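You operate a simulated robot arm through the tools that you are given. There is no shell and no other tool. Be economical: measure what you need, move in short steps, check, and stop when the job is done.

The job below is to be done with a simulated two-armed robot. You get a single attempt, and the scene is never put back.

## Task
Pick up the orange filter from the top of the big table with one hand, pass it to the other hand and put it on the end of the big table.

It is judged by the outcome, as a careful person would: the job done as asked, and still so three seconds after it is handed in. It fails if anything else is knocked over, pushed out of place, dropped, spilled or broken.

## Robot
Two 7-joint arms with two-finger parallel grippers on one trunk, on a base that drives. Base frame: it is fixed to the floor where the robot stands at the start and does not move with it; the origin is under the middle of the robot, x ahead of it, y to its left, z up; the surface under the hand at the start is at about z = 800. Lengths are in mm, angles in degrees, forces in N, time in s.
The left shoulder is at the start at [50, 187, 1110], the right one opposite. With the tool pointing down near the work surface each hand reaches from about 100 to 660 mm from the robot's upright axis, wherever it stands, measured 20 degrees to its own side. Places, roughly: end of the big table (22x32 cm) [1000, 1000, 800]. Payload 3.43 kg a hand.
The TCP of each hand is the grasp point between the finger pads, 30 mm short of the fingertips. In the tool frame z runs along the fingers and y along their closing line. Largest opening 94 mm; finger width 28, thickness 10; the body of the gripper, 50 by 96 mm, starts 55 mm behind the TCP.
Orientation is told as [roll, pitch, yaw] about the base's x, y, z axes, in that order, counted from this pose: with the fingers straight down and closing along the base's y, the tool's x points along the base's -x, its y along +y and its z along -z.

## Interface
- The arms move only by the tool jog_arm. It takes "left_series", "right_series" or both (then of equal length, played together; a hand with none holds still); each is a list of rows, each a list of 7 numbers: the shift along the base's x, y, z in units of 200 mm (1.0 is 200 mm), then the turn, a rotation vector about the base's x, y, z in units of 180 degrees (1.0 is 180 degrees), then the opening, from 0 (shut) to 1 (fully open). In form: [[dx, dy, dz, rx, ry, rz, gripper], ...]. A call has 1 to 10 rows; each row is the pose to reach, as a shift and turn from the pose commanded when the call began. A call with a number of a shift or a turn outside -1 to 1 is refused whole. Rows are played at 5 a second. More than 50 mm and 8.6 degrees between two rows, or a gripper value outside its range, and nothing of the call is played. Where a pose cannot be reached the arm comes as near as it can. A force on the tool above 40 N (or 10 N above the force at the start of the call, whichever is more), or a blocked arm, ends the call early, and 0.2 s more pass. Each finger travels about 153 mm/s and halts on what it meets, pressing with about 35 N; the grip force reading is that of the motor and also rises with nothing between the fingers. The clock runs only during rows and for 0.2 s after the last one: add rows that repeat a pose to give the fingers time. It gives the time, the measured TCP pose, the force on the tool (base axes), the opening and the grip force at its end, in the units of the frame above (readings bear some noise), with the torque about the TCP (base axes, N m) and any sound that the robot's microphone picked up, and new pictures: "views" is both (left out), scene, wrist or none (wrist: the cameras of the hands that moved).
- Cameras (640 x 400 px; columns grow to the right, rows downward): "scene" is now at [144.1, -8, 1265.7]; the picture's right is [-0.09, -1.00, 0.00], its down [-0.63, 0.06, -0.77] and it looks along [0.77, -0.07, -0.63] (base axes); focal length 253 px, centre (320, 200). "left" rides on the left gripper at [76, -14, -103] in its tool frame; the picture's right is [0.18, 0.98, 0.00], its down [-0.75, 0.14, -0.64] and it looks along [-0.63, 0.12, 0.77] (tool axes); focal length 243 px, centre (320, 200). "right" rides on the right gripper at [76, 14, -102] in its tool frame; the picture's right is [-0.18, 0.98, 0.00], its down [-0.75, -0.14, -0.64] and it looks along [-0.63, -0.12, 0.77] (tool axes); focal length 243 px, centre (320, 200). There is no depth. A picture from a camera that has moved, and an enlarged one, comes with that camera's place and axes in the base frame and with its lens.
- slide_trunk(by): slides the trunk up (or, below 0, down) by that many mm; the arms and the scene camera ride with it, the base frame stays. It gives what a move gives, with no picture.
- drive_base(legs): drives the robot by 1 to 6 legs, each [ahead, left, turn to the left] in mm, mm and degrees, along the robot's own axes; the way and the turn of a leg run together, so that a leg with both is an arc; at most 1500 mm and 180 degrees a leg. The arms and the cameras ride along, it lands a little off, and it stops where it bumps. It gives what a move gives, and a new picture of the scene camera.
- aim_head(pan, tilt): turns the head with the scene camera to pan (to the left, within 80 degrees either way) and tilt (down, from -29 to 69), counted from straight ahead of the robot. It gives what a move gives, and a new picture of the scene camera.
- inspect(camera, box): a new picture of the part [left, top, right, bottom] of that camera's present view, enlarged. No time passes.
- sign_off(): hands the job in; it is judged then, once.

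Go step by step. Nothing tells you exact positions but the pictures and the camera data: compare them with the known pose of the tool, close in by small moves and look again before you grip or let go. The budget is 120 turns and 260 pictures, counting those below and the enlarged ones. Unless the task says otherwise, let go and move clear before handing in, and close with one line.

The tools are called as a command line: name --argument value ..., lists and objects as JSON in quotes. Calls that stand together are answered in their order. jog_arm: Moves the arms, as the interface text tells. Its arguments: {"type":"object","properties":{"left_series":{"type":"array"},"right_series":{"type":"array"},"views":{"type":"string","enum":["both","scene","wrist","none"]}},"required":[]} The other tools are called the same way: slide_trunk (by) slides the trunk up or down; drive_base (legs) drives the base; aim_head (pan, tilt) turns the head that bears the scene camera; inspect (camera, box) takes an enlarged picture of a part of a camera's view; sign_off () hands the job in.

At the start:

```text
time_s: 0.0
left_position: [440.4, 152.9, 1046.2]
left_tool_rot: [0.1, 0.1, 0.1]
left_wrist_force: [-0.5, -0.2, -0.1]
left_wrist_torque: [0.03, -0.02, 0.02]
left_gripper_width: 94.1
left_grip_force: 0.1
right_position: [472.7, -213.1, 1033.4]
right_tool_rot: [0.0, 0.0, 0.1]
right_wrist_force: [-0.1, 0.0, 0.5]
right_wrist_torque: [-0.04, -0.01, -0.03]
right_gripper_width: 94.1
right_grip_force: 0.1
trunk travel left (down, up): [-325.0, 107.0]
robot x, y, heading: [-3.8, -0.3, 0.0]
head pan, tilt: [-5.2, 39.2]
```

scene: 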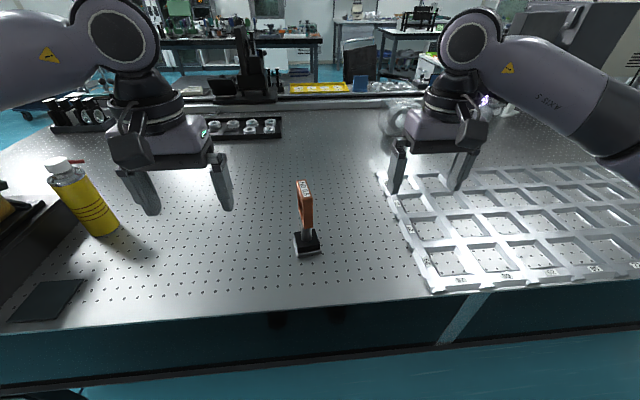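
right: 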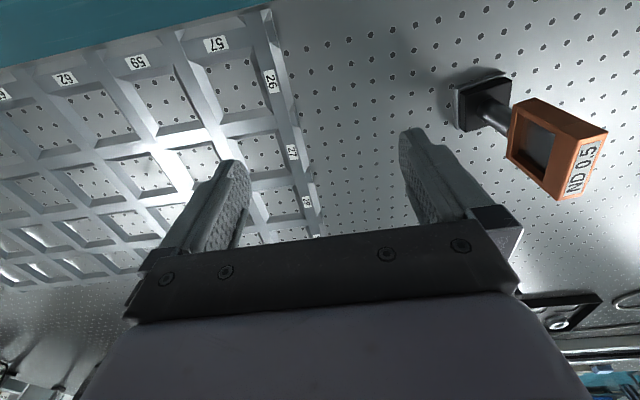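
left: 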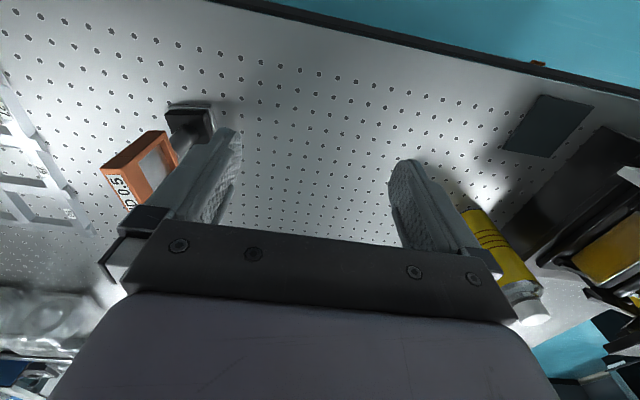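

I see the orange filter (ND 0.5) on a post with a black foot at about [540, -10, 800], its head topping out near z = 975. First I'll look at it closely and look toward the target end of the table.

inspect --camera "scene" --box '[240, 160, 380, 270]'

inspect --camera "right" --box '[420, 50, 640, 220]'

aim_head --pan 45 --tilt 25

```text
3.64 times, centred on (310, 215) of scene
camera zoom: at [144.1, -8.0, 1265.7], right [-0.09, -1.0, 0.0], down [-0.63, 0.06, -0.77], along [0.77, -0.07, -0.63], focal length 919 px, centre (356, 146)
```

zoom: 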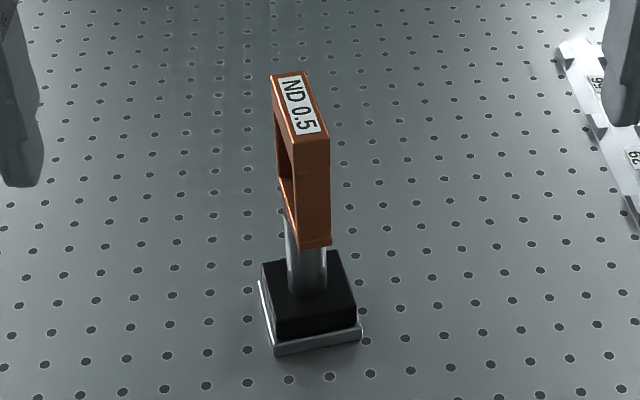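

```text
2.35 times, centred on (530, 135) of right
camera zoom: at [395.8, -199.2, 1136.2], right [0.18, 0.98, 0.0], down [0.75, -0.14, 0.64], along [0.63, -0.12, -0.77], focal length 571 px, centre (-174, 353)
```

zoom: 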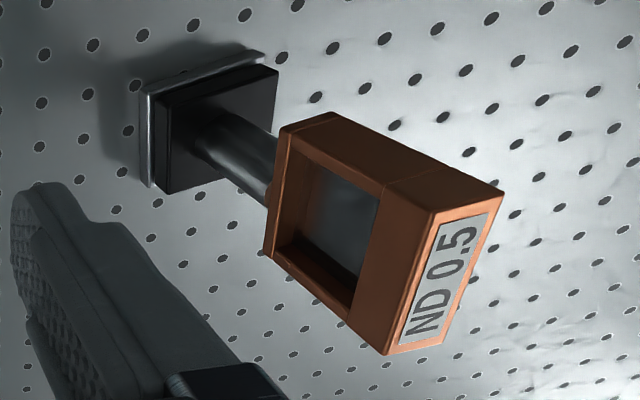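

```text
time_s: 1.2
left_position: [439.3, 153.1, 1046.3]
left_tool_rot: [-0.1, -0.1, 0.0]
left_wrist_force: [-1.1, 0.3, -0.8]
left_wrist_torque: [0.06, 0.0, -0.01]
left_gripper_width: 93.8
left_grip_force: 0.1
right_position: [472.6, -213.0, 1034.1]
right_tool_rot: [0.0, 0.0, 0.0]
right_wrist_force: [-0.2, 0.4, -0.6]
right_wrist_torque: [0.01, 0.01, 0.03]
right_gripper_width: 93.9
right_grip_force: 0.0
trunk travel left (down, up): [-325.0, 107.0]
robot x, y, heading: [-1.4, 1.6, -0.0]
head pan, tilt: [45.0, 25.0]
camera scene: at [124.1, 64.9, 1287.9], right [0.71, -0.71, 0.0], down [-0.3, -0.3, -0.91], along [0.64, 0.64, -0.42], focal length 253 px, centre (320, 200)
```

scene: 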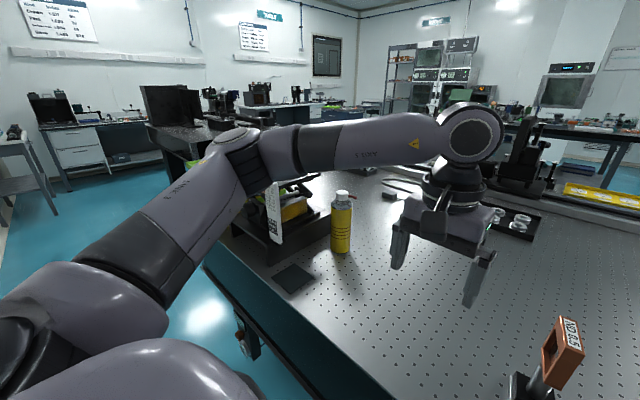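

The filter head is a frame about 57 × 16 × 77 mm, yawed about 11° left, centred near [534, -14], top z ≈ 978. The plan is for the right hand to grip its lower near edge with fingers pitched forward about 60°, lift it, and then the left hand takes it from above and places it. First I tilt the right hand.

jog_arm --right_series '[[-0.023, 0.04, 0, 0.004, -0.0415, 0.0069, 1], [-0.046, 0.08, 0, 0.008, -0.083, 0.0138, 1], [-0.07, 0.12, 0, 0.012, -0.1246, 0.0208, 1], [-0.093, 0.16, 0, 0.016, -0.166, 0.0277, 1], [-0.116, 0.2, 0, 0.02, -0.2076, 0.0346, 1], [-0.139, 0.24, 0, 0.024, -0.249, 0.0415, 1], [-0.162, 0.28, 0, 0.028, -0.2907, 0.0485, 1], [-0.185, 0.32, 0, 0.032, -0.3322, 0.0554, 1]]' --views "none"

aim_head --pan -5 --tilt 39

```text
time_s: 3.0
left_position: [439.1, 153.8, 1044.7]
left_tool_rot: [0.0, 0.0, 0.0]
left_wrist_force: [-0.4, -0.3, -1.0]
left_wrist_torque: [0.0, 0.01, 0.0]
left_gripper_width: 94.1
left_grip_force: 0.0
right_position: [435.6, -148.5, 1034.0]
right_tool_rot: [-0.1, -60.2, 11.1]
right_wrist_force: [0.4, -0.7, 0.9]
right_wrist_torque: [0.0, 0.02, 0.03]
right_gripper_width: 93.9
right_grip_force: 0.0
trunk travel left (down, up): [-325.0, 107.0]
robot x, y, heading: [-0.8, -3.6, -0.1]
head pan, tilt: [45.0, 25.0]
```

```text
time_s: 4.2
left_position: [439.5, 152.8, 1046.3]
left_tool_rot: [-0.1, 0.0, 0.0]
left_wrist_force: [0.0, 0.7, -0.6]
left_wrist_torque: [0.0, -0.02, -0.04]
left_gripper_width: 94.2
left_grip_force: 0.1
right_position: [435.5, -148.5, 1033.6]
right_tool_rot: [0.1, -59.9, 10.9]
right_wrist_force: [0.1, 0.4, -0.3]
right_wrist_torque: [0.01, 0.0, -0.02]
right_gripper_width: 94.0
right_grip_force: 0.0
trunk travel left (down, up): [-325.0, 107.0]
robot x, y, heading: [-3.7, -0.1, 0.0]
head pan, tilt: [-5.0, 39.0]
camera scene: at [144.3, -7.6, 1266.1], right [-0.09, -1.0, 0.0], down [-0.63, 0.05, -0.78], along [0.77, -0.07, -0.63], focal length 253 px, centre (320, 200)
```

scene: 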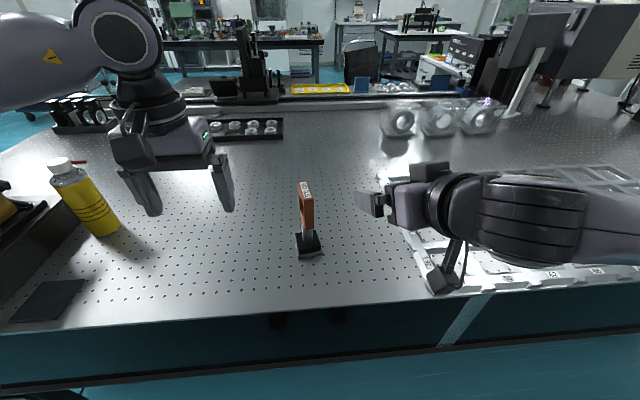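

The tilt worked. Now I bring the right hand to the pre-grasp point behind the filter.

jog_arm --right_series '[[-0.05, 0.14, 0, 0, 0, 0, 1], [-0.05, 0.28, -0.05, 0, 0, 0, 1], [-0.05, 0.42, -0.15, 0, 0, 0, 1], [-0.05, 0.57, -0.3, 0, 0, 0, 1]]'

```text
time_s: 5.2
left_position: [440.1, 154.3, 1046.9]
left_tool_rot: [0.0, 0.0, 0.0]
left_wrist_force: [-0.4, 0.1, -0.4]
left_wrist_torque: [0.0, 0.0, 0.02]
left_gripper_width: 93.7
left_grip_force: 0.1
right_position: [423.2, -35.9, 970.4]
right_tool_rot: [0.0, -60.0, 11.0]
right_wrist_force: [0.0, 0.1, 0.0]
right_wrist_torque: [0.0, 0.0, 0.02]
right_gripper_width: 94.1
right_grip_force: 0.0
trunk travel left (down, up): [-325.0, 107.0]
robot x, y, heading: [5.0, -1.7, -0.1]
head pan, tilt: [-5.0, 39.0]
camera scene: at [144.4, -7.4, 1266.1], right [-0.09, -1.0, 0.0], down [-0.63, 0.05, -0.78], along [0.77, -0.07, -0.63], focal length 253 px, centre (320, 200)
camera right: at [296.1, -46.7, 955.8], right [-0.1, 0.98, 0.16], down [-0.15, -0.17, 0.97], along [0.98, 0.07, 0.16], focal length 243 px, centre (320, 200)
```

scene: 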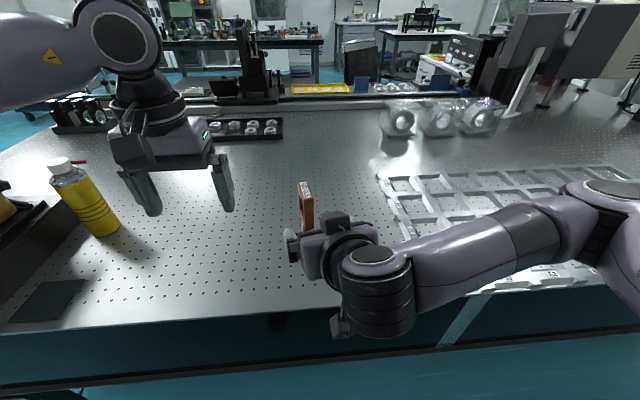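
right: 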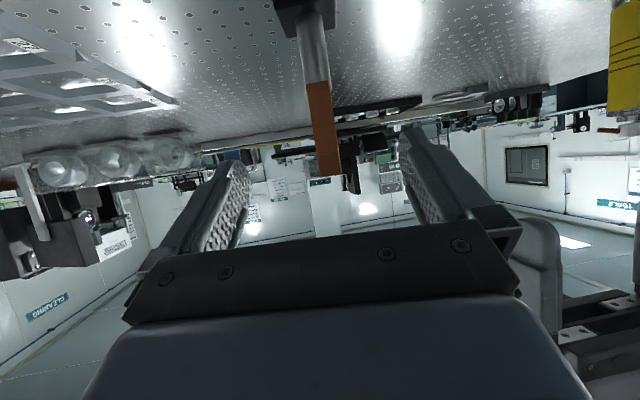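

The filter is edge-on and centred between the fingers, its near edge at about [506, -18], z 895–972. Advancing along the finger direction.

jog_arm --right_series '[[0.12, 0.024, -0.066, 0, 0, 0, 0.8], [0.24, 0.047, -0.132, 0, 0, 0, 0.6], [0.36, 0.07, -0.2, 0, 0, 0, 0.5], [0.485, 0.095, -0.268, 0, 0, 0, 0.5], [0.485, 0.095, -0.268, 0, 0, 0, 0.5]]'

inspect --camera "scene" --box '[240, 160, 380, 270]'

```text
time_s: 6.4
left_position: [439.4, 153.5, 1045.9]
left_tool_rot: [0.1, 0.0, 0.1]
left_wrist_force: [-0.7, -0.4, 0.2]
left_wrist_torque: [-0.01, -0.03, -0.01]
left_gripper_width: 94.0
left_grip_force: 0.0
right_position: [522.5, -18.3, 917.3]
right_tool_rot: [0.0, -60.1, 11.0]
right_wrist_force: [-0.3, -0.4, -0.1]
right_wrist_torque: [0.0, 0.01, -0.02]
right_gripper_width: 46.9
right_grip_force: 0.0
trunk travel left (down, up): [-325.0, 107.0]
robot x, y, heading: [2.2, 1.1, -0.1]
head pan, tilt: [-5.0, 39.0]
camera scene: at [144.2, -7.7, 1266.1], right [-0.09, -1.0, 0.0], down [-0.63, 0.05, -0.78], along [0.77, -0.07, -0.63], focal length 253 px, centre (320, 200)
camera right: at [395.2, -28.4, 903.1], right [-0.1, 0.98, 0.16], down [-0.15, -0.17, 0.97], along [0.98, 0.07, 0.16], focal length 243 px, centre (320, 200)
```

scene: 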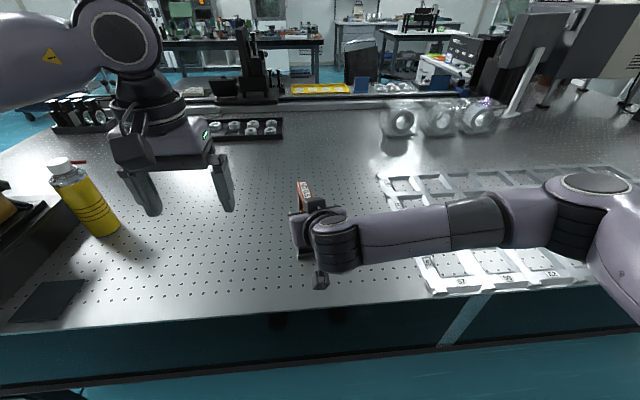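
right: 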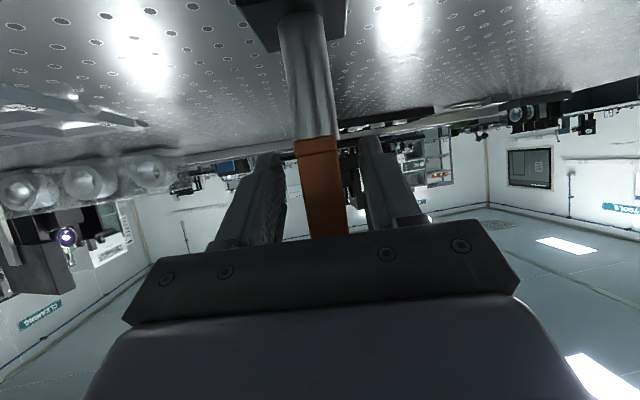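

```text
3.64 times, centred on (310, 215) of scene
camera zoom: at [144.2, -7.7, 1266.1], right [-0.09, -1.0, 0.0], down [-0.63, 0.05, -0.78], along [0.77, -0.07, -0.63], focal length 919 px, centre (356, 146)
```

zoom: 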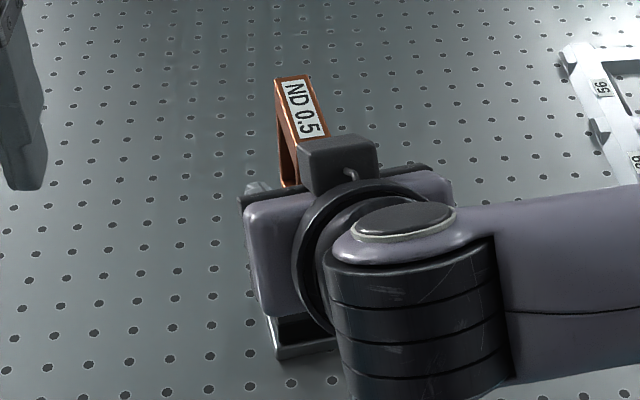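

Fingers straddle the lower head and are centred. Closing.

jog_arm --right_series '[[0, 0, 0, 0, 0, 0, 0.3], [0, 0, 0, 0, 0, 0, 0.15], [0, 0, 0, 0, 0, 0, 0.0], [0, 0, 0, 0, 0, 0, 0.0], [0, 0, 0, 0, 0, 0, 0.0]]' --views "wrist"

```text
time_s: 7.6
left_position: [439.7, 152.9, 1046.5]
left_tool_rot: [0.0, 0.0, -0.1]
left_wrist_force: [-0.4, 0.2, 0.1]
left_wrist_torque: [-0.02, 0.0, -0.02]
left_gripper_width: 94.0
left_grip_force: 0.0
right_position: [522.7, -17.4, 917.6]
right_tool_rot: [-0.1, -60.0, 11.0]
right_wrist_force: [0.5, 2.2, -0.8]
right_wrist_torque: [0.03, -0.01, 0.04]
right_gripper_width: 24.5
right_grip_force: 34.7
trunk travel left (down, up): [-325.0, 107.0]
robot x, y, heading: [-0.9, -1.3, 0.4]
head pan, tilt: [-5.0, 39.0]
camera right: at [394.8, -28.2, 903.3], right [-0.1, 0.98, 0.16], down [-0.15, -0.17, 0.97], along [0.98, 0.07, 0.16], focal length 243 px, centre (320, 200)
```

right: 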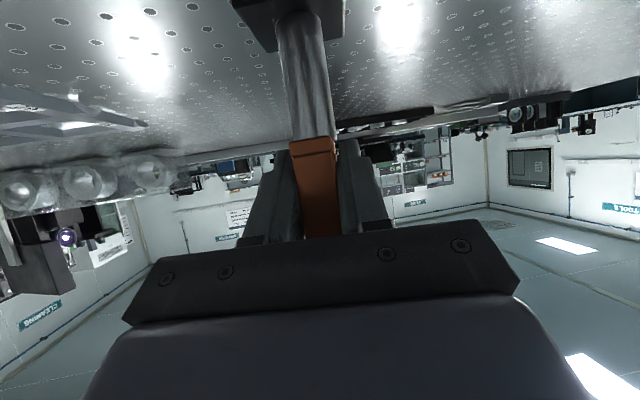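

Gripped at 24.5 mm. Lifting straight up.

jog_arm --right_series '[[0, 0, 0.05, 0, 0, 0, 0], [0, 0, 0.15, 0, 0, 0, 0], [0, 0, 0.3, 0, 0, 0, 0], [0, 0, 0.5, 0, 0, 0, 0], [0, 0, 0.7, 0, 0, 0, 0]]'

inspect --camera "scene" --box '[220, 90, 400, 220]'

inspect --camera "left" --box '[0, 0, 640, 400]'

```text
time_s: 8.8
left_position: [440.2, 153.2, 1044.6]
left_tool_rot: [0.0, 0.0, -0.1]
left_wrist_force: [0.5, 0.7, -0.4]
left_wrist_torque: [-0.02, 0.02, -0.01]
left_gripper_width: 94.0
left_grip_force: 0.1
right_position: [522.6, -12.5, 1057.1]
right_tool_rot: [0.1, -59.8, 11.0]
right_wrist_force: [0.0, -0.8, -5.3]
right_wrist_torque: [-0.06, 0.05, 0.04]
right_gripper_width: 24.4
right_grip_force: 34.9
trunk travel left (down, up): [-325.0, 107.0]
robot x, y, heading: [-1.4, 3.2, 0.1]
head pan, tilt: [-5.0, 39.0]
camera scene: at [144.3, -7.5, 1266.0], right [-0.09, -1.0, 0.0], down [-0.63, 0.05, -0.78], along [0.77, -0.07, -0.63], focal length 253 px, centre (320, 200)
camera right: at [394.4, -23.9, 1043.7], right [-0.1, 0.98, 0.16], down [-0.15, -0.17, 0.97], along [0.98, 0.07, 0.16], focal length 243 px, centre (320, 200)
```

scene: 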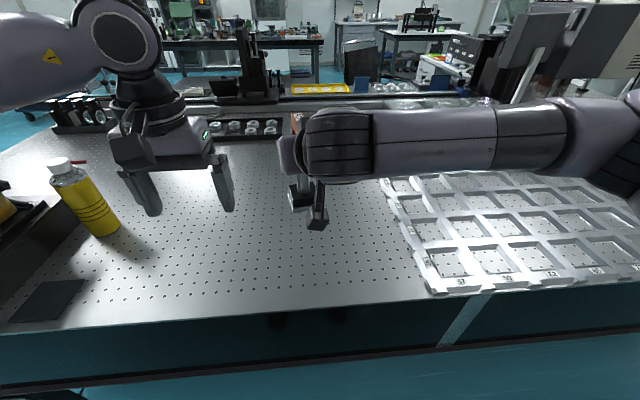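
right: 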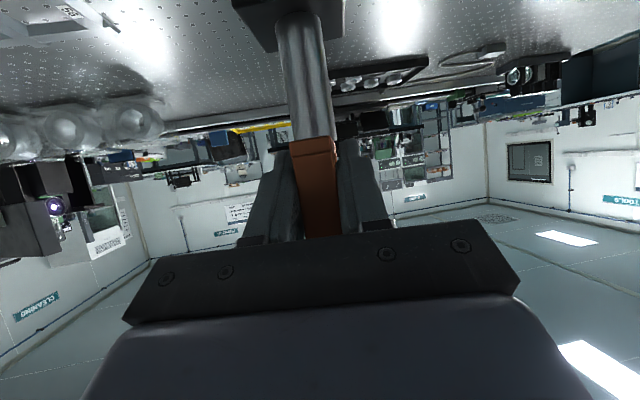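

```text
3.08 times, centred on (310, 155) of scene
camera zoom: at [144.3, -7.5, 1266.0], right [-0.09, -1.0, 0.0], down [-0.63, 0.05, -0.78], along [0.77, -0.07, -0.63], focal length 778 px, centre (351, 338)
```

zoom: 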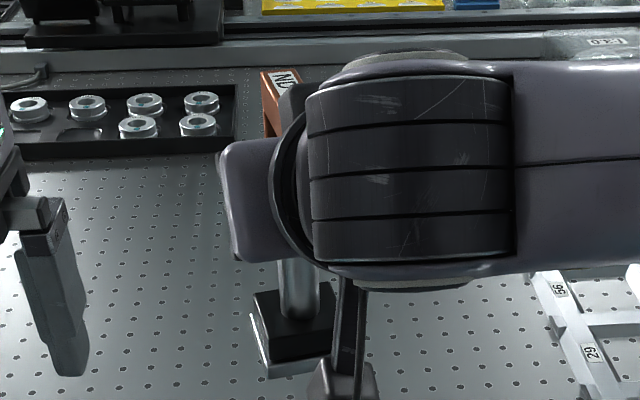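

```text
1.00 times, centred on (320, 200) of left (not enlarged: the box is as wide or as high as the picture)
camera zoom: at [362.7, 139.9, 1149.6], right [-0.18, 0.98, 0.0], down [0.75, 0.14, 0.64], along [0.63, 0.12, -0.77], focal length 243 px, centre (320, 200)
```

zoom: 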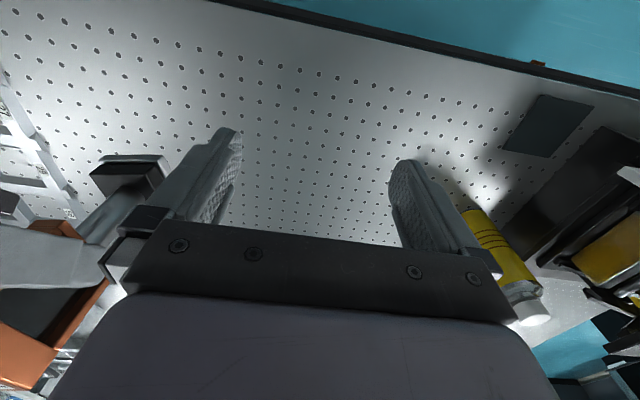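

The filter is securely held, with the foot clear of the table. I'll lower it slightly and bring the left hand, tilted slightly away, above it.

jog_arm --left_series '[[0, 0, 0.2, -0.002, 0.0208, 0.0152, 1], [0.1, 0, 0.4, -0.004, 0.0416, 0.0304, 1], [0.25, -0.15, 0.5, -0.006, 0.0623, 0.0456, 1], [0.4, -0.33, 0.5, -0.008, 0.0831, 0.0608, 1], [0.52, -0.52, 0.5, -0.008, 0.0831, 0.0608, 1], [0.6, -0.7, 0.48, -0.008, 0.0831, 0.0608, 1], [0.64, -0.79, 0.47, -0.008, 0.0831, 0.0608, 1]]' --right_series '[[0, 0, -0.08, 0, 0, 0, 0], [0, 0, -0.16, 0, 0, 0, 0], [0, 0, -0.25, 0, 0, 0, 0], [0, 0, -0.25, 0, 0, 0, 0], [0, 0, -0.25, 0, 0, 0, 0], [0, 0, -0.25, 0, 0, 0, 0], [0, 0, -0.25, 0, 0, 0, 0]]'

```text
time_s: 10.4
left_position: [503.2, 31.3, 1133.4]
left_tool_rot: [0.0, 15.0, 10.9]
left_wrist_force: [0.2, 1.0, -0.1]
left_wrist_torque: [-0.02, 0.02, 0.02]
left_gripper_width: 94.1
left_grip_force: 0.1
left hand out of reach, approached as far as the arm can: row 4, 5, 6, 7
right_position: [521.9, -14.3, 1008.8]
right_tool_rot: [-0.1, -59.9, 11.1]
right_wrist_force: [0.5, 0.6, -4.9]
right_wrist_torque: [-0.05, 0.08, 0.01]
right_gripper_width: 24.8
right_grip_force: 34.8
trunk travel left (down, up): [-325.0, 107.0]
robot x, y, heading: [0.8, -2.1, 0.1]
head pan, tilt: [-5.0, 39.0]
camera scene: at [144.8, -7.2, 1266.0], right [-0.09, -1.0, 0.0], down [-0.63, 0.05, -0.78], along [0.77, -0.07, -0.63], focal length 253 px, centre (320, 200)
camera right: at [394.4, -25.3, 994.2], right [-0.1, 0.98, 0.16], down [-0.15, -0.17, 0.97], along [0.98, 0.07, 0.16], focal length 243 px, centre (320, 200)
camera left: at [459.2, 8.7, 1253.2], right [-0.36, 0.93, 0.05], down [0.85, 0.31, 0.42], along [0.38, 0.19, -0.9], focal length 243 px, centre (320, 200)
```

scene: 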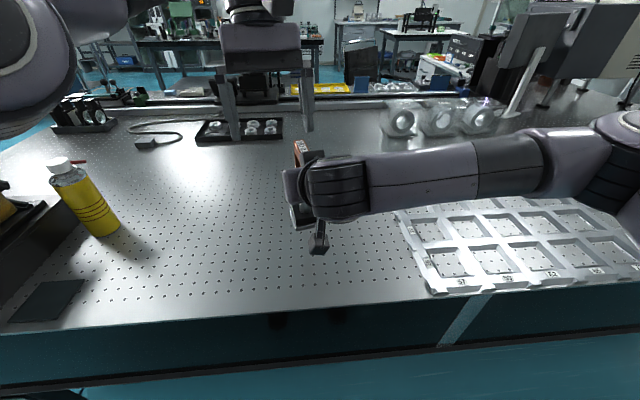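
right: 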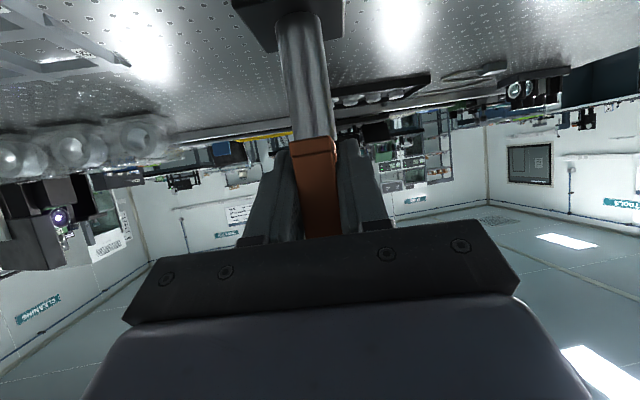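
left: 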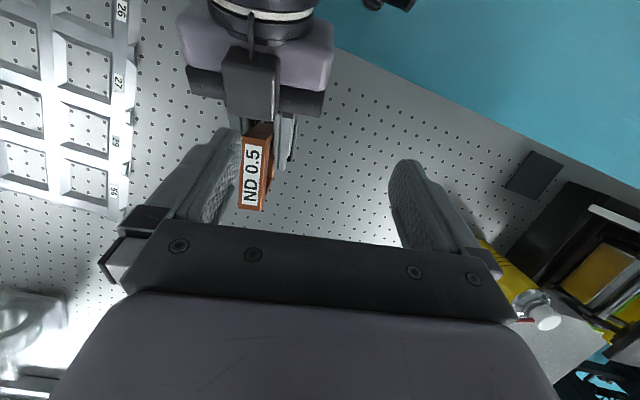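

The left hand is at its reach limit there, so I bring the filter nearer and a bit to the left with the right hand first.

jog_arm --right_series '[[0, 0, -0.1, 0, 0, 0, 0], [-0.13, 0.08, -0.2, 0, 0, 0, 0], [-0.27, 0.17, -0.2, 0, 0, 0, 0], [-0.4, 0.25, -0.2, 0, 0, 0, 0], [-0.4, 0.25, -0.2, 0, 0, 0, 0]]' --views "none"

jog_arm --left_series '[[0, 0, 0, 0, 0, 0, 1]]' --views "both"

```text
time_s: 11.6
left_position: [503.5, 31.6, 1133.6]
left_tool_rot: [0.0, 15.0, 11.0]
left_wrist_force: [-0.3, 0.2, -0.3]
left_wrist_torque: [-0.04, 0.01, 0.0]
left_gripper_width: 94.1
left_grip_force: 0.1
right_position: [443.9, 35.0, 970.2]
right_tool_rot: [0.0, -60.0, 11.0]
right_wrist_force: [0.1, -0.3, -4.5]
right_wrist_torque: [-0.02, 0.07, 0.02]
right_gripper_width: 24.7
right_grip_force: 35.0
trunk travel left (down, up): [-325.0, 107.0]
robot x, y, heading: [-1.4, 1.7, -0.1]
head pan, tilt: [-5.0, 39.0]
```

```text
time_s: 12.0
left_position: [502.8, 30.0, 1133.2]
left_tool_rot: [0.0, 15.1, 11.0]
left_wrist_force: [-0.5, -0.1, -0.3]
left_wrist_torque: [-0.01, -0.02, -0.01]
left_gripper_width: 93.8
left_grip_force: 0.1
right_position: [443.2, 35.5, 970.3]
right_tool_rot: [0.0, -60.1, 11.0]
right_wrist_force: [-1.0, -0.5, -4.6]
right_wrist_torque: [-0.04, 0.07, 0.01]
right_gripper_width: 24.6
right_grip_force: 35.2
trunk travel left (down, up): [-325.0, 107.0]
robot x, y, heading: [1.4, -1.8, 0.1]
head pan, tilt: [-5.0, 39.0]
camera scene: at [144.6, -7.6, 1266.0], right [-0.09, -1.0, 0.0], down [-0.63, 0.05, -0.78], along [0.77, -0.07, -0.63], focal length 253 px, centre (320, 200)
camera left: at [459.1, 8.5, 1253.2], right [-0.36, 0.93, 0.05], down [0.85, 0.31, 0.42], along [0.38, 0.19, -0.9], focal length 243 px, centre (320, 200)
```

scene: 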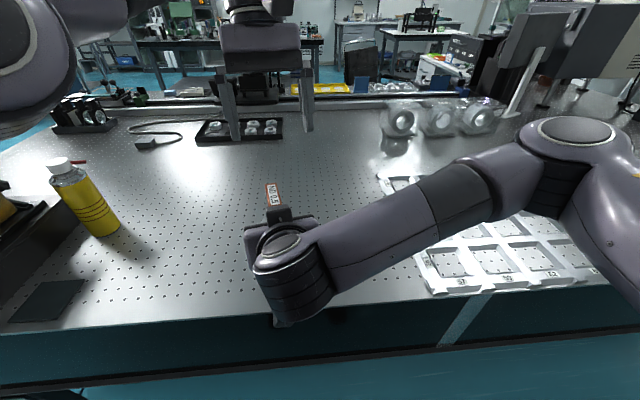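
left: 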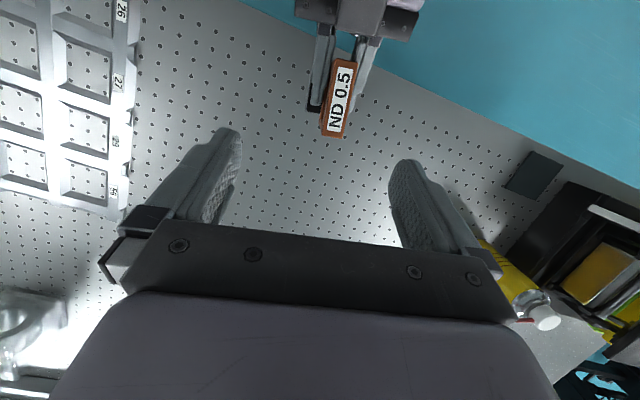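

The head is at about [457, 37], top z ≈ 1025. Now I move the left hand above it.

jog_arm --left_series '[[-0.03, 0.035, -0.07, 0, 0, 0, 1], [-0.065, 0.07, -0.14, 0, 0, 0, 1]]' --views "wrist"

```text
time_s: 12.6
left_position: [489.2, 48.9, 1104.8]
left_tool_rot: [0.0, 15.0, 11.0]
left_wrist_force: [0.5, 0.5, -0.2]
left_wrist_torque: [0.01, 0.0, 0.0]
left_gripper_width: 94.0
left_grip_force: 0.0
right_position: [444.0, 35.4, 969.8]
right_tool_rot: [0.0, -60.0, 11.1]
right_wrist_force: [0.0, 1.1, -3.3]
right_wrist_torque: [-0.01, 0.07, 0.02]
right_gripper_width: 24.6
right_grip_force: 34.9
trunk travel left (down, up): [-325.0, 107.0]
robot x, y, heading: [0.0, 2.4, 0.0]
head pan, tilt: [-5.0, 39.0]
camera left: at [444.5, 26.1, 1225.4], right [-0.36, 0.93, 0.05], down [0.85, 0.31, 0.43], along [0.38, 0.19, -0.9], focal length 243 px, centre (320, 200)
```

left: 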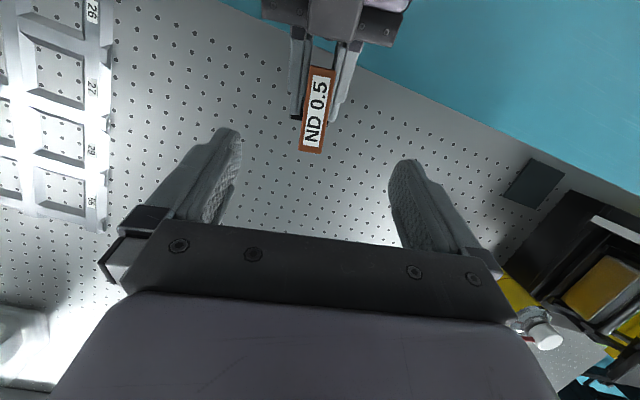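

Aligned. Descending partway along the finger line and checking.

jog_arm --left_series '[[-0.03, -0.015, -0.13, 0, 0, 0, 0.9], [-0.065, -0.03, -0.27, 0, 0, 0, 0.8], [-0.065, -0.03, -0.27, 0, 0, 0, 0.7]]'

inspect --camera "scene" --box '[190, 120, 350, 250]'

```text
time_s: 13.4
left_position: [475.3, 41.4, 1053.4]
left_tool_rot: [0.0, 15.0, 11.0]
left_wrist_force: [-0.3, -0.3, 0.2]
left_wrist_torque: [0.0, 0.01, -0.01]
left_gripper_width: 65.8
left_grip_force: 0.0
right_position: [443.2, 35.4, 969.4]
right_tool_rot: [0.0, -60.0, 11.0]
right_wrist_force: [0.6, 0.2, -4.9]
right_wrist_torque: [-0.01, 0.09, -0.04]
right_gripper_width: 24.5
right_grip_force: 35.4
trunk travel left (down, up): [-325.0, 107.0]
robot x, y, heading: [0.5, -0.2, -0.2]
head pan, tilt: [-5.0, 39.0]
camera scene: at [144.5, -7.7, 1266.0], right [-0.09, -1.0, 0.0], down [-0.63, 0.05, -0.78], along [0.77, -0.07, -0.63], focal length 253 px, centre (320, 200)
camera left: at [431.1, 20.1, 1173.1], right [-0.36, 0.93, 0.05], down [0.85, 0.31, 0.43], along [0.38, 0.19, -0.9], focal length 243 px, centre (320, 200)
```

scene: 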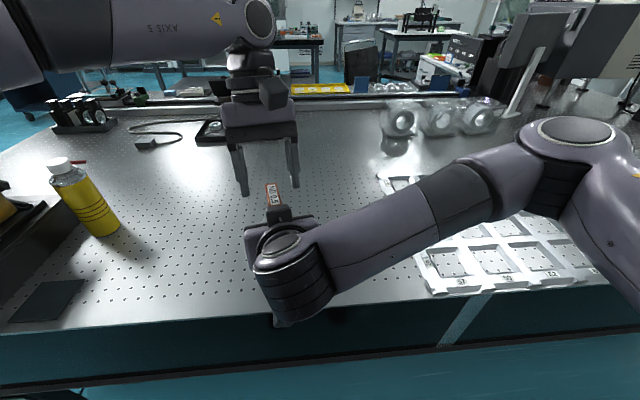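
left: 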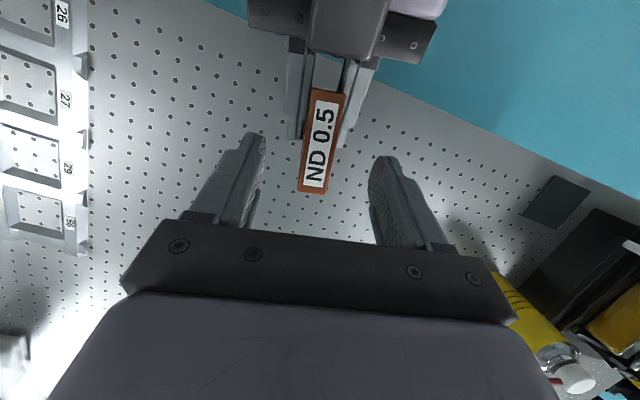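

```text
3.08 times, centred on (270, 185) of scene
camera zoom: at [144.5, -7.7, 1266.0], right [-0.09, -1.0, 0.0], down [-0.63, 0.05, -0.78], along [0.77, -0.07, -0.63], focal length 778 px, centre (474, 246)
```

zoom: 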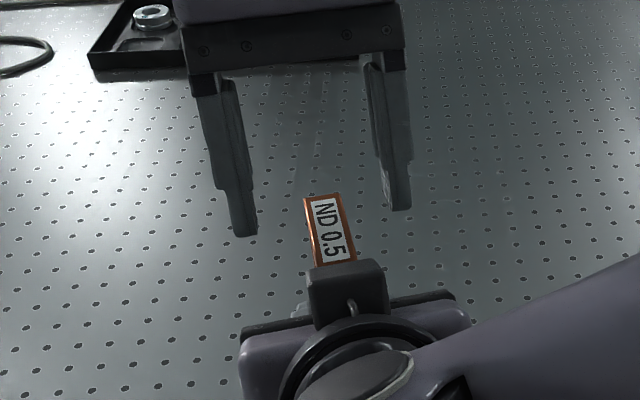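

Centred between fingers. Finishing the descent.

jog_arm --left_series '[[-0.025, -0.007, -0.08, 0, 0, 0, 0.7], [-0.045, -0.0125, -0.157, 0, 0, 0, 0.65], [-0.045, -0.0125, -0.157, 0, 0, 0, 0.6]]'

inspect --camera "scene" --box '[190, 120, 350, 250]'

```text
time_s: 14.2
left_position: [466.0, 39.1, 1020.7]
left_tool_rot: [0.0, 15.0, 11.1]
left_wrist_force: [-0.2, 0.0, -0.3]
left_wrist_torque: [-0.03, -0.02, -0.02]
left_gripper_width: 56.6
left_grip_force: 0.1
right_position: [444.1, 34.2, 969.7]
right_tool_rot: [0.0, -60.1, 10.9]
right_wrist_force: [-0.4, 0.4, -4.5]
right_wrist_torque: [0.0, 0.1, -0.05]
right_gripper_width: 24.7
right_grip_force: 35.4
trunk travel left (down, up): [-325.0, 107.0]
robot x, y, heading: [0.6, -2.5, 0.0]
head pan, tilt: [-5.0, 39.0]
camera scene: at [144.6, -7.7, 1266.0], right [-0.09, -1.0, 0.0], down [-0.63, 0.05, -0.78], along [0.77, -0.07, -0.63], focal length 253 px, centre (320, 200)
camera left: at [422.1, 17.3, 1140.6], right [-0.36, 0.93, 0.05], down [0.85, 0.31, 0.42], along [0.38, 0.19, -0.9], focal length 243 px, centre (320, 200)
```

scene: 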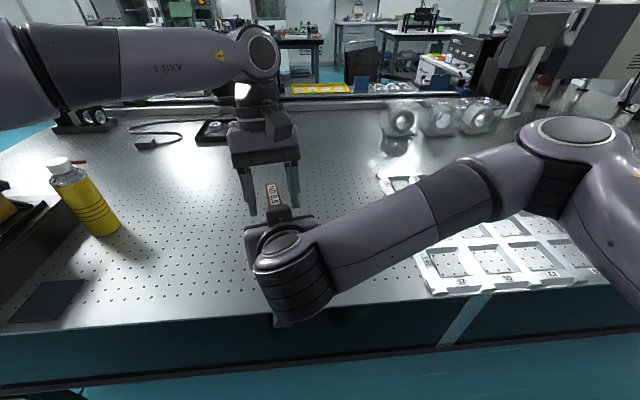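
left: 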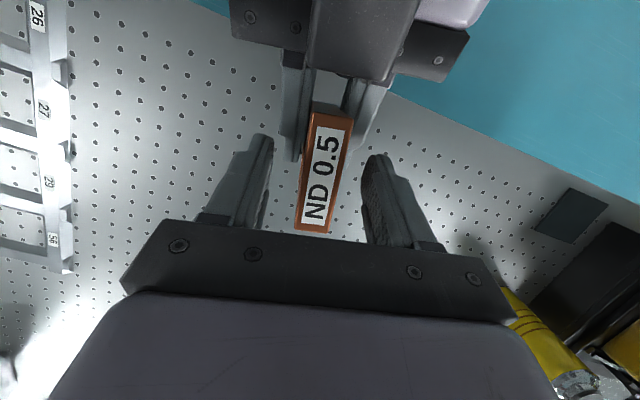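

```text
3.08 times, centred on (270, 185) of scene
camera zoom: at [144.6, -7.7, 1266.0], right [-0.09, -1.0, 0.0], down [-0.63, 0.05, -0.78], along [0.77, -0.07, -0.63], focal length 778 px, centre (474, 246)
```

zoom: 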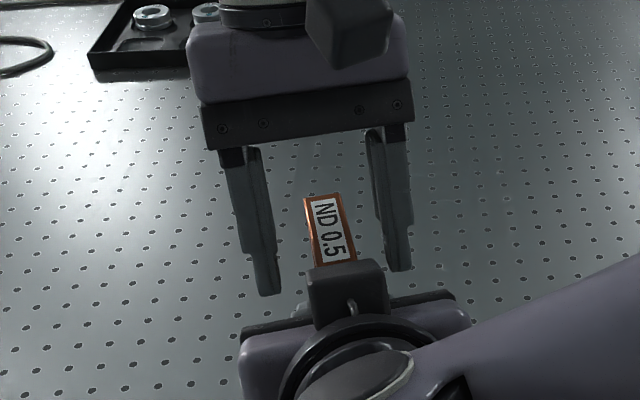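

Filter is centred between the left fingers, but their tips are close to the right fingers; I shift a few millimetres forward and up, then close.

jog_arm --left_series '[[0.03, 0.006, 0.02, 0, 0, 0, 0.5], [0.03, 0.006, 0.02, 0, 0, 0, 0.35], [0.03, 0.006, 0.02, 0, 0, 0, 0.2], [0.03, 0.006, 0.02, 0, 0, 0, 0.0], [0.03, 0.006, 0.02, 0, 0, 0, 0.0]]'

inspect --camera "scene" --box '[190, 120, 350, 250]'

```text
time_s: 15.4
left_position: [472.3, 41.1, 1024.8]
left_tool_rot: [-0.1, 15.2, 11.0]
left_wrist_force: [0.3, -3.6, 0.8]
left_wrist_torque: [-0.1, -0.08, -0.04]
left_gripper_width: 24.1
left_grip_force: 35.0
right_position: [445.0, 35.7, 969.6]
right_tool_rot: [-0.1, -59.9, 11.1]
right_wrist_force: [-1.4, 3.8, -3.6]
right_wrist_torque: [-0.15, 0.08, 0.16]
right_gripper_width: 24.6
right_grip_force: 35.2
trunk travel left (down, up): [-325.0, 107.0]
robot x, y, heading: [-2.8, 1.9, 0.2]
head pan, tilt: [-5.0, 39.0]
camera scene: at [144.6, -7.6, 1266.0], right [-0.09, -1.0, 0.0], down [-0.63, 0.05, -0.78], along [0.77, -0.07, -0.63], focal length 253 px, centre (320, 200)
camera left: at [427.8, 18.7, 1145.0], right [-0.36, 0.93, 0.05], down [0.85, 0.31, 0.42], along [0.38, 0.19, -0.9], focal length 243 px, centre (320, 200)
```

scene: 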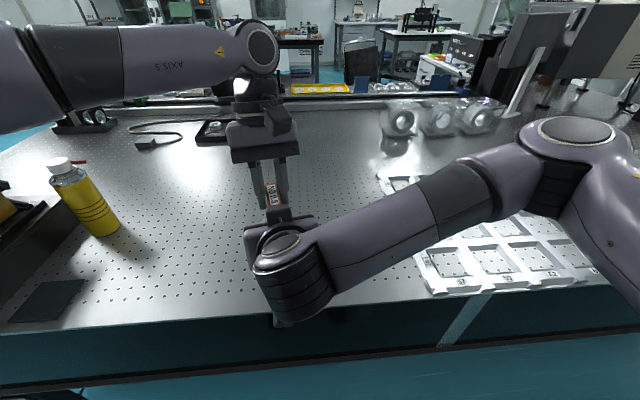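
left: 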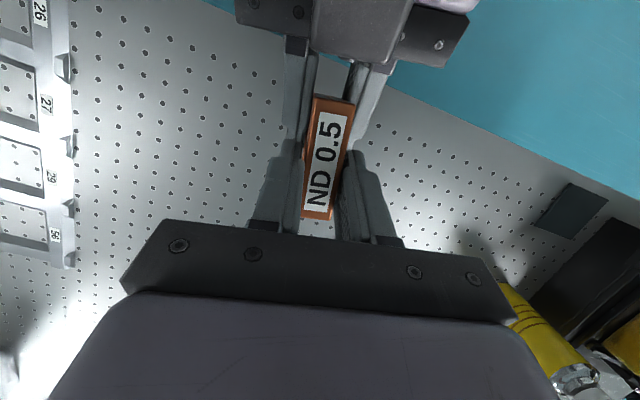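

```text
3.08 times, centred on (270, 185) of scene
camera zoom: at [144.6, -7.6, 1266.0], right [-0.09, -1.0, 0.0], down [-0.63, 0.05, -0.78], along [0.77, -0.07, -0.63], focal length 778 px, centre (474, 246)
```

zoom: 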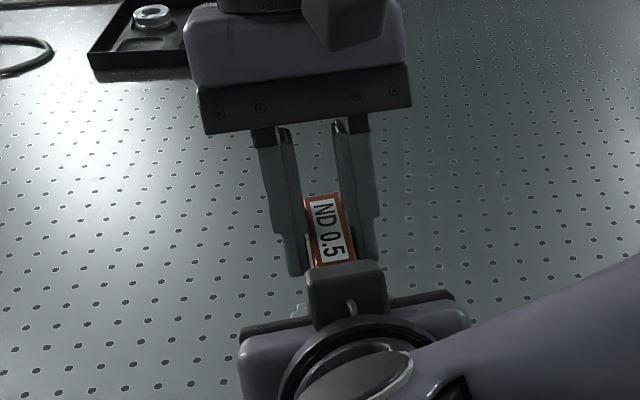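

Both hands hold it. Opening the right hand slowly.

jog_arm --right_series '[[0, 0, 0, 0, 0, 0, 0.35], [0, 0, 0, 0, 0, 0, 0.5], [0, 0, 0, 0, 0, 0, 0.6], [0, 0, 0, 0, 0, 0, 0.6]]' --views "both"

inspect --camera "left" --box '[200, 0, 480, 250]'

```text
time_s: 16.4
left_position: [473.1, 41.2, 1025.0]
left_tool_rot: [0.0, 15.0, 11.0]
left_wrist_force: [-0.8, 0.0, 0.9]
left_wrist_torque: [0.03, -0.08, -0.04]
left_gripper_width: 23.9
left_grip_force: 34.6
right_position: [444.4, 35.5, 969.8]
right_tool_rot: [0.0, -60.0, 10.9]
right_wrist_force: [0.2, -1.0, -0.7]
right_wrist_torque: [0.01, 0.0, 0.01]
right_gripper_width: 56.3
right_grip_force: 0.0
trunk travel left (down, up): [-325.0, 107.0]
robot x, y, heading: [-3.7, -2.0, 0.1]
head pan, tilt: [-5.0, 39.0]
camera scene: at [144.6, -7.6, 1266.0], right [-0.09, -1.0, 0.0], down [-0.63, 0.05, -0.78], along [0.77, -0.07, -0.63], focal length 253 px, centre (320, 200)
camera right: at [316.0, 24.4, 956.0], right [-0.1, 0.98, 0.16], down [-0.15, -0.17, 0.97], along [0.98, 0.07, 0.16], focal length 243 px, centre (320, 200)
```

scene: 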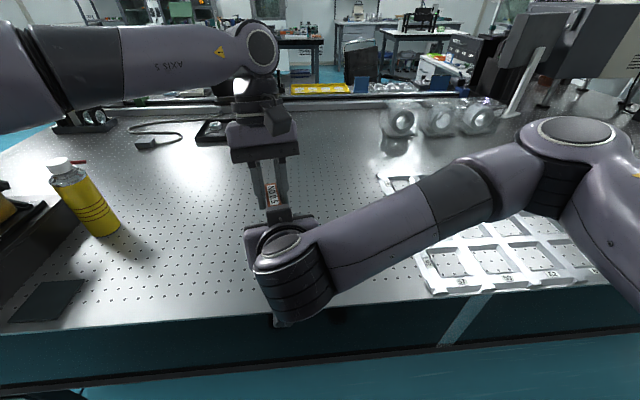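
right: 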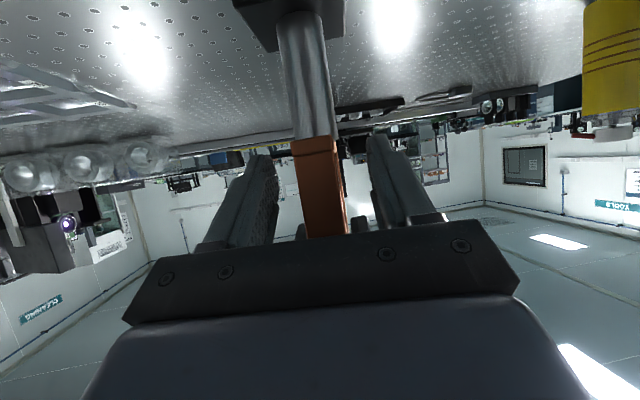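

```text
1.60 times, centred on (340, 125) of left
camera zoom: at [427.9, 18.9, 1144.9], right [-0.36, 0.93, 0.05], down [0.85, 0.31, 0.42], along [0.38, 0.19, -0.9], focal length 388 px, centre (288, 320)
```

zoom: 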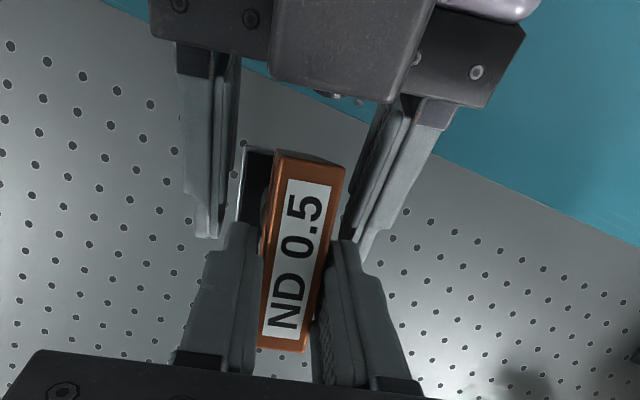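

The right fingers are off the head. Backing the right hand out along its axis.

jog_arm --right_series '[[-0.1, -0.02, 0.055, 0, 0, 0, 0.6], [-0.21, -0.04, 0.115, 0, 0, 0, 0.6], [-0.32, -0.062, 0.18, 0, 0, 0, 0.6], [-0.4, -0.078, 0.2, 0, 0, 0, 0.6]]' --views "both"

inspect --camera "left" --box '[200, 0, 480, 250]'

```text
time_s: 17.4
left_position: [471.3, 40.8, 1025.2]
left_tool_rot: [0.0, 15.0, 11.0]
left_wrist_force: [0.4, 0.7, 1.4]
left_wrist_torque: [0.0, -0.05, 0.0]
left_gripper_width: 23.9
left_grip_force: 35.0
right_position: [363.1, 16.8, 1007.9]
right_tool_rot: [0.2, -60.1, 10.9]
right_wrist_force: [0.6, 0.9, -0.4]
right_wrist_torque: [0.0, 0.03, 0.0]
right_gripper_width: 56.7
right_grip_force: 0.0
trunk travel left (down, up): [-325.0, 107.0]
robot x, y, heading: [-0.5, -3.4, -0.4]
head pan, tilt: [-5.0, 39.0]
camera scene: at [144.5, -7.6, 1266.0], right [-0.09, -1.0, 0.0], down [-0.63, 0.05, -0.78], along [0.77, -0.07, -0.63], focal length 253 px, centre (320, 200)
camera right: at [235.5, 7.4, 995.1], right [-0.1, 0.98, 0.16], down [-0.15, -0.17, 0.97], along [0.98, 0.07, 0.16], focal length 243 px, centre (320, 200)
```

scene: 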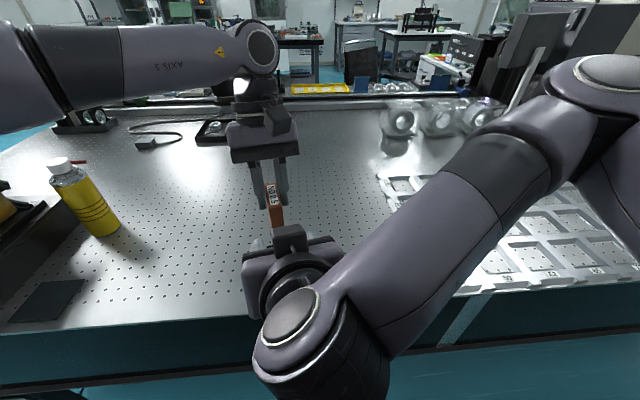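
right: 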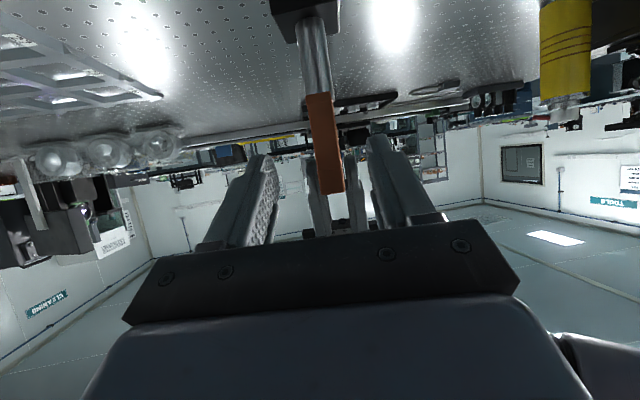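

```text
1.60 times, centred on (340, 125) of left
camera zoom: at [427.8, 18.9, 1144.9], right [-0.36, 0.93, 0.05], down [0.85, 0.31, 0.42], along [0.38, 0.19, -0.9], focal length 388 px, centre (288, 320)
```

zoom: 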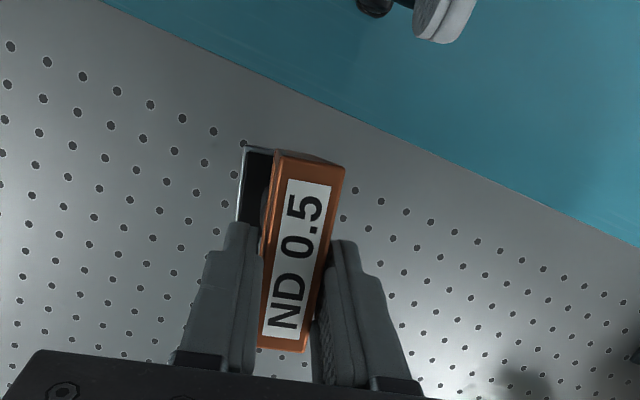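

The left hand alone holds the filter. I lift it a bit and move the right arm away to the right.

jog_arm --left_series '[[0, 0, 0.1, 0, 0, 0, 0], [0, 0, 0.2, 0, 0, 0, 0], [0, 0, 0.3, 0, 0, 0, 0], [0, 0, 0.3, 0, 0, 0, 0], [0, 0, 0.3, 0, 0, 0, 0]]' --right_series '[[0, -0.2, 0, 0, 0, 0, 0.6], [0, -0.4, 0, 0, 0, 0, 0.6], [0, -0.6, 0, 0, 0, 0, 0.6], [0, -0.8, 0, 0, 0, 0, 0.6], [0, -1, 0, 0, 0, 0, 0.6]]' --views "scene"

aim_head --pan 75 --tilt 25

```text
time_s: 18.6
left_position: [471.2, 42.1, 1083.7]
left_tool_rot: [0.1, 15.0, 11.0]
left_wrist_force: [-0.5, -0.4, -4.9]
left_wrist_torque: [0.01, -0.06, 0.0]
left_gripper_width: 24.1
left_grip_force: 34.7
right_position: [425.4, -170.6, 1010.1]
right_tool_rot: [0.0, -60.1, 11.2]
right_wrist_force: [-1.4, -0.3, -0.7]
right_wrist_torque: [-0.02, -0.01, 0.0]
right_gripper_width: 56.2
right_grip_force: 0.1
right hand out of reach, approached as far as the arm can: row 3, 4, 5
trunk travel left (down, up): [-325.0, 107.0]
robot x, y, heading: [-0.0, -4.5, 0.1]
head pan, tilt: [-5.0, 39.0]
camera scene: at [144.0, -8.9, 1266.1], right [-0.09, -1.0, 0.0], down [-0.63, 0.06, -0.78], along [0.77, -0.07, -0.63], focal length 253 px, centre (320, 200)
```

scene: 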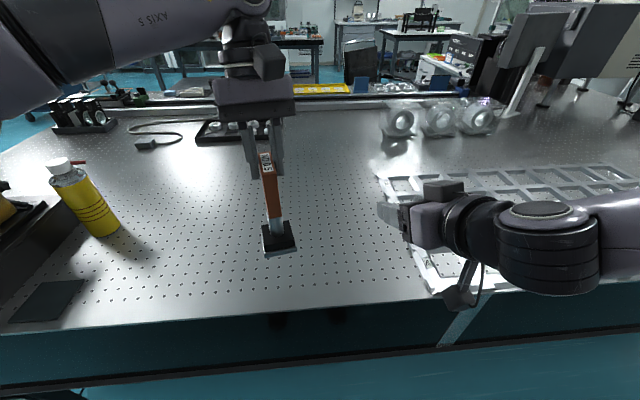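

```text
time_s: 20.1
left_position: [471.6, 42.9, 1083.7]
left_tool_rot: [0.0, 15.0, 11.1]
left_wrist_force: [-0.2, 0.3, -4.7]
left_wrist_torque: [0.0, -0.07, 0.03]
left_gripper_width: 23.9
left_grip_force: 34.7
right_position: [425.4, -168.2, 1010.0]
right_tool_rot: [-0.1, -59.8, 11.0]
right_wrist_force: [0.0, -0.3, -0.1]
right_wrist_torque: [-0.01, -0.02, -0.02]
right_gripper_width: 56.3
right_grip_force: 0.0
trunk travel left (down, up): [-325.0, 107.0]
robot x, y, heading: [-1.1, -0.5, -0.1]
head pan, tilt: [75.0, 25.0]
camera scene: at [83.2, 88.8, 1287.8], right [0.97, -0.26, 0.0], down [-0.11, -0.41, -0.91], along [0.23, 0.88, -0.42], focal length 253 px, centre (320, 200)
```

scene: 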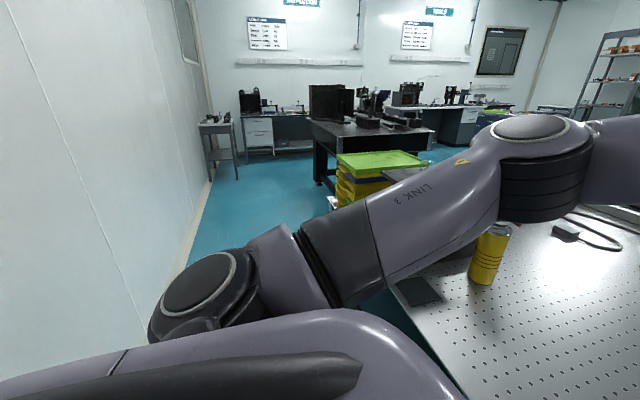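

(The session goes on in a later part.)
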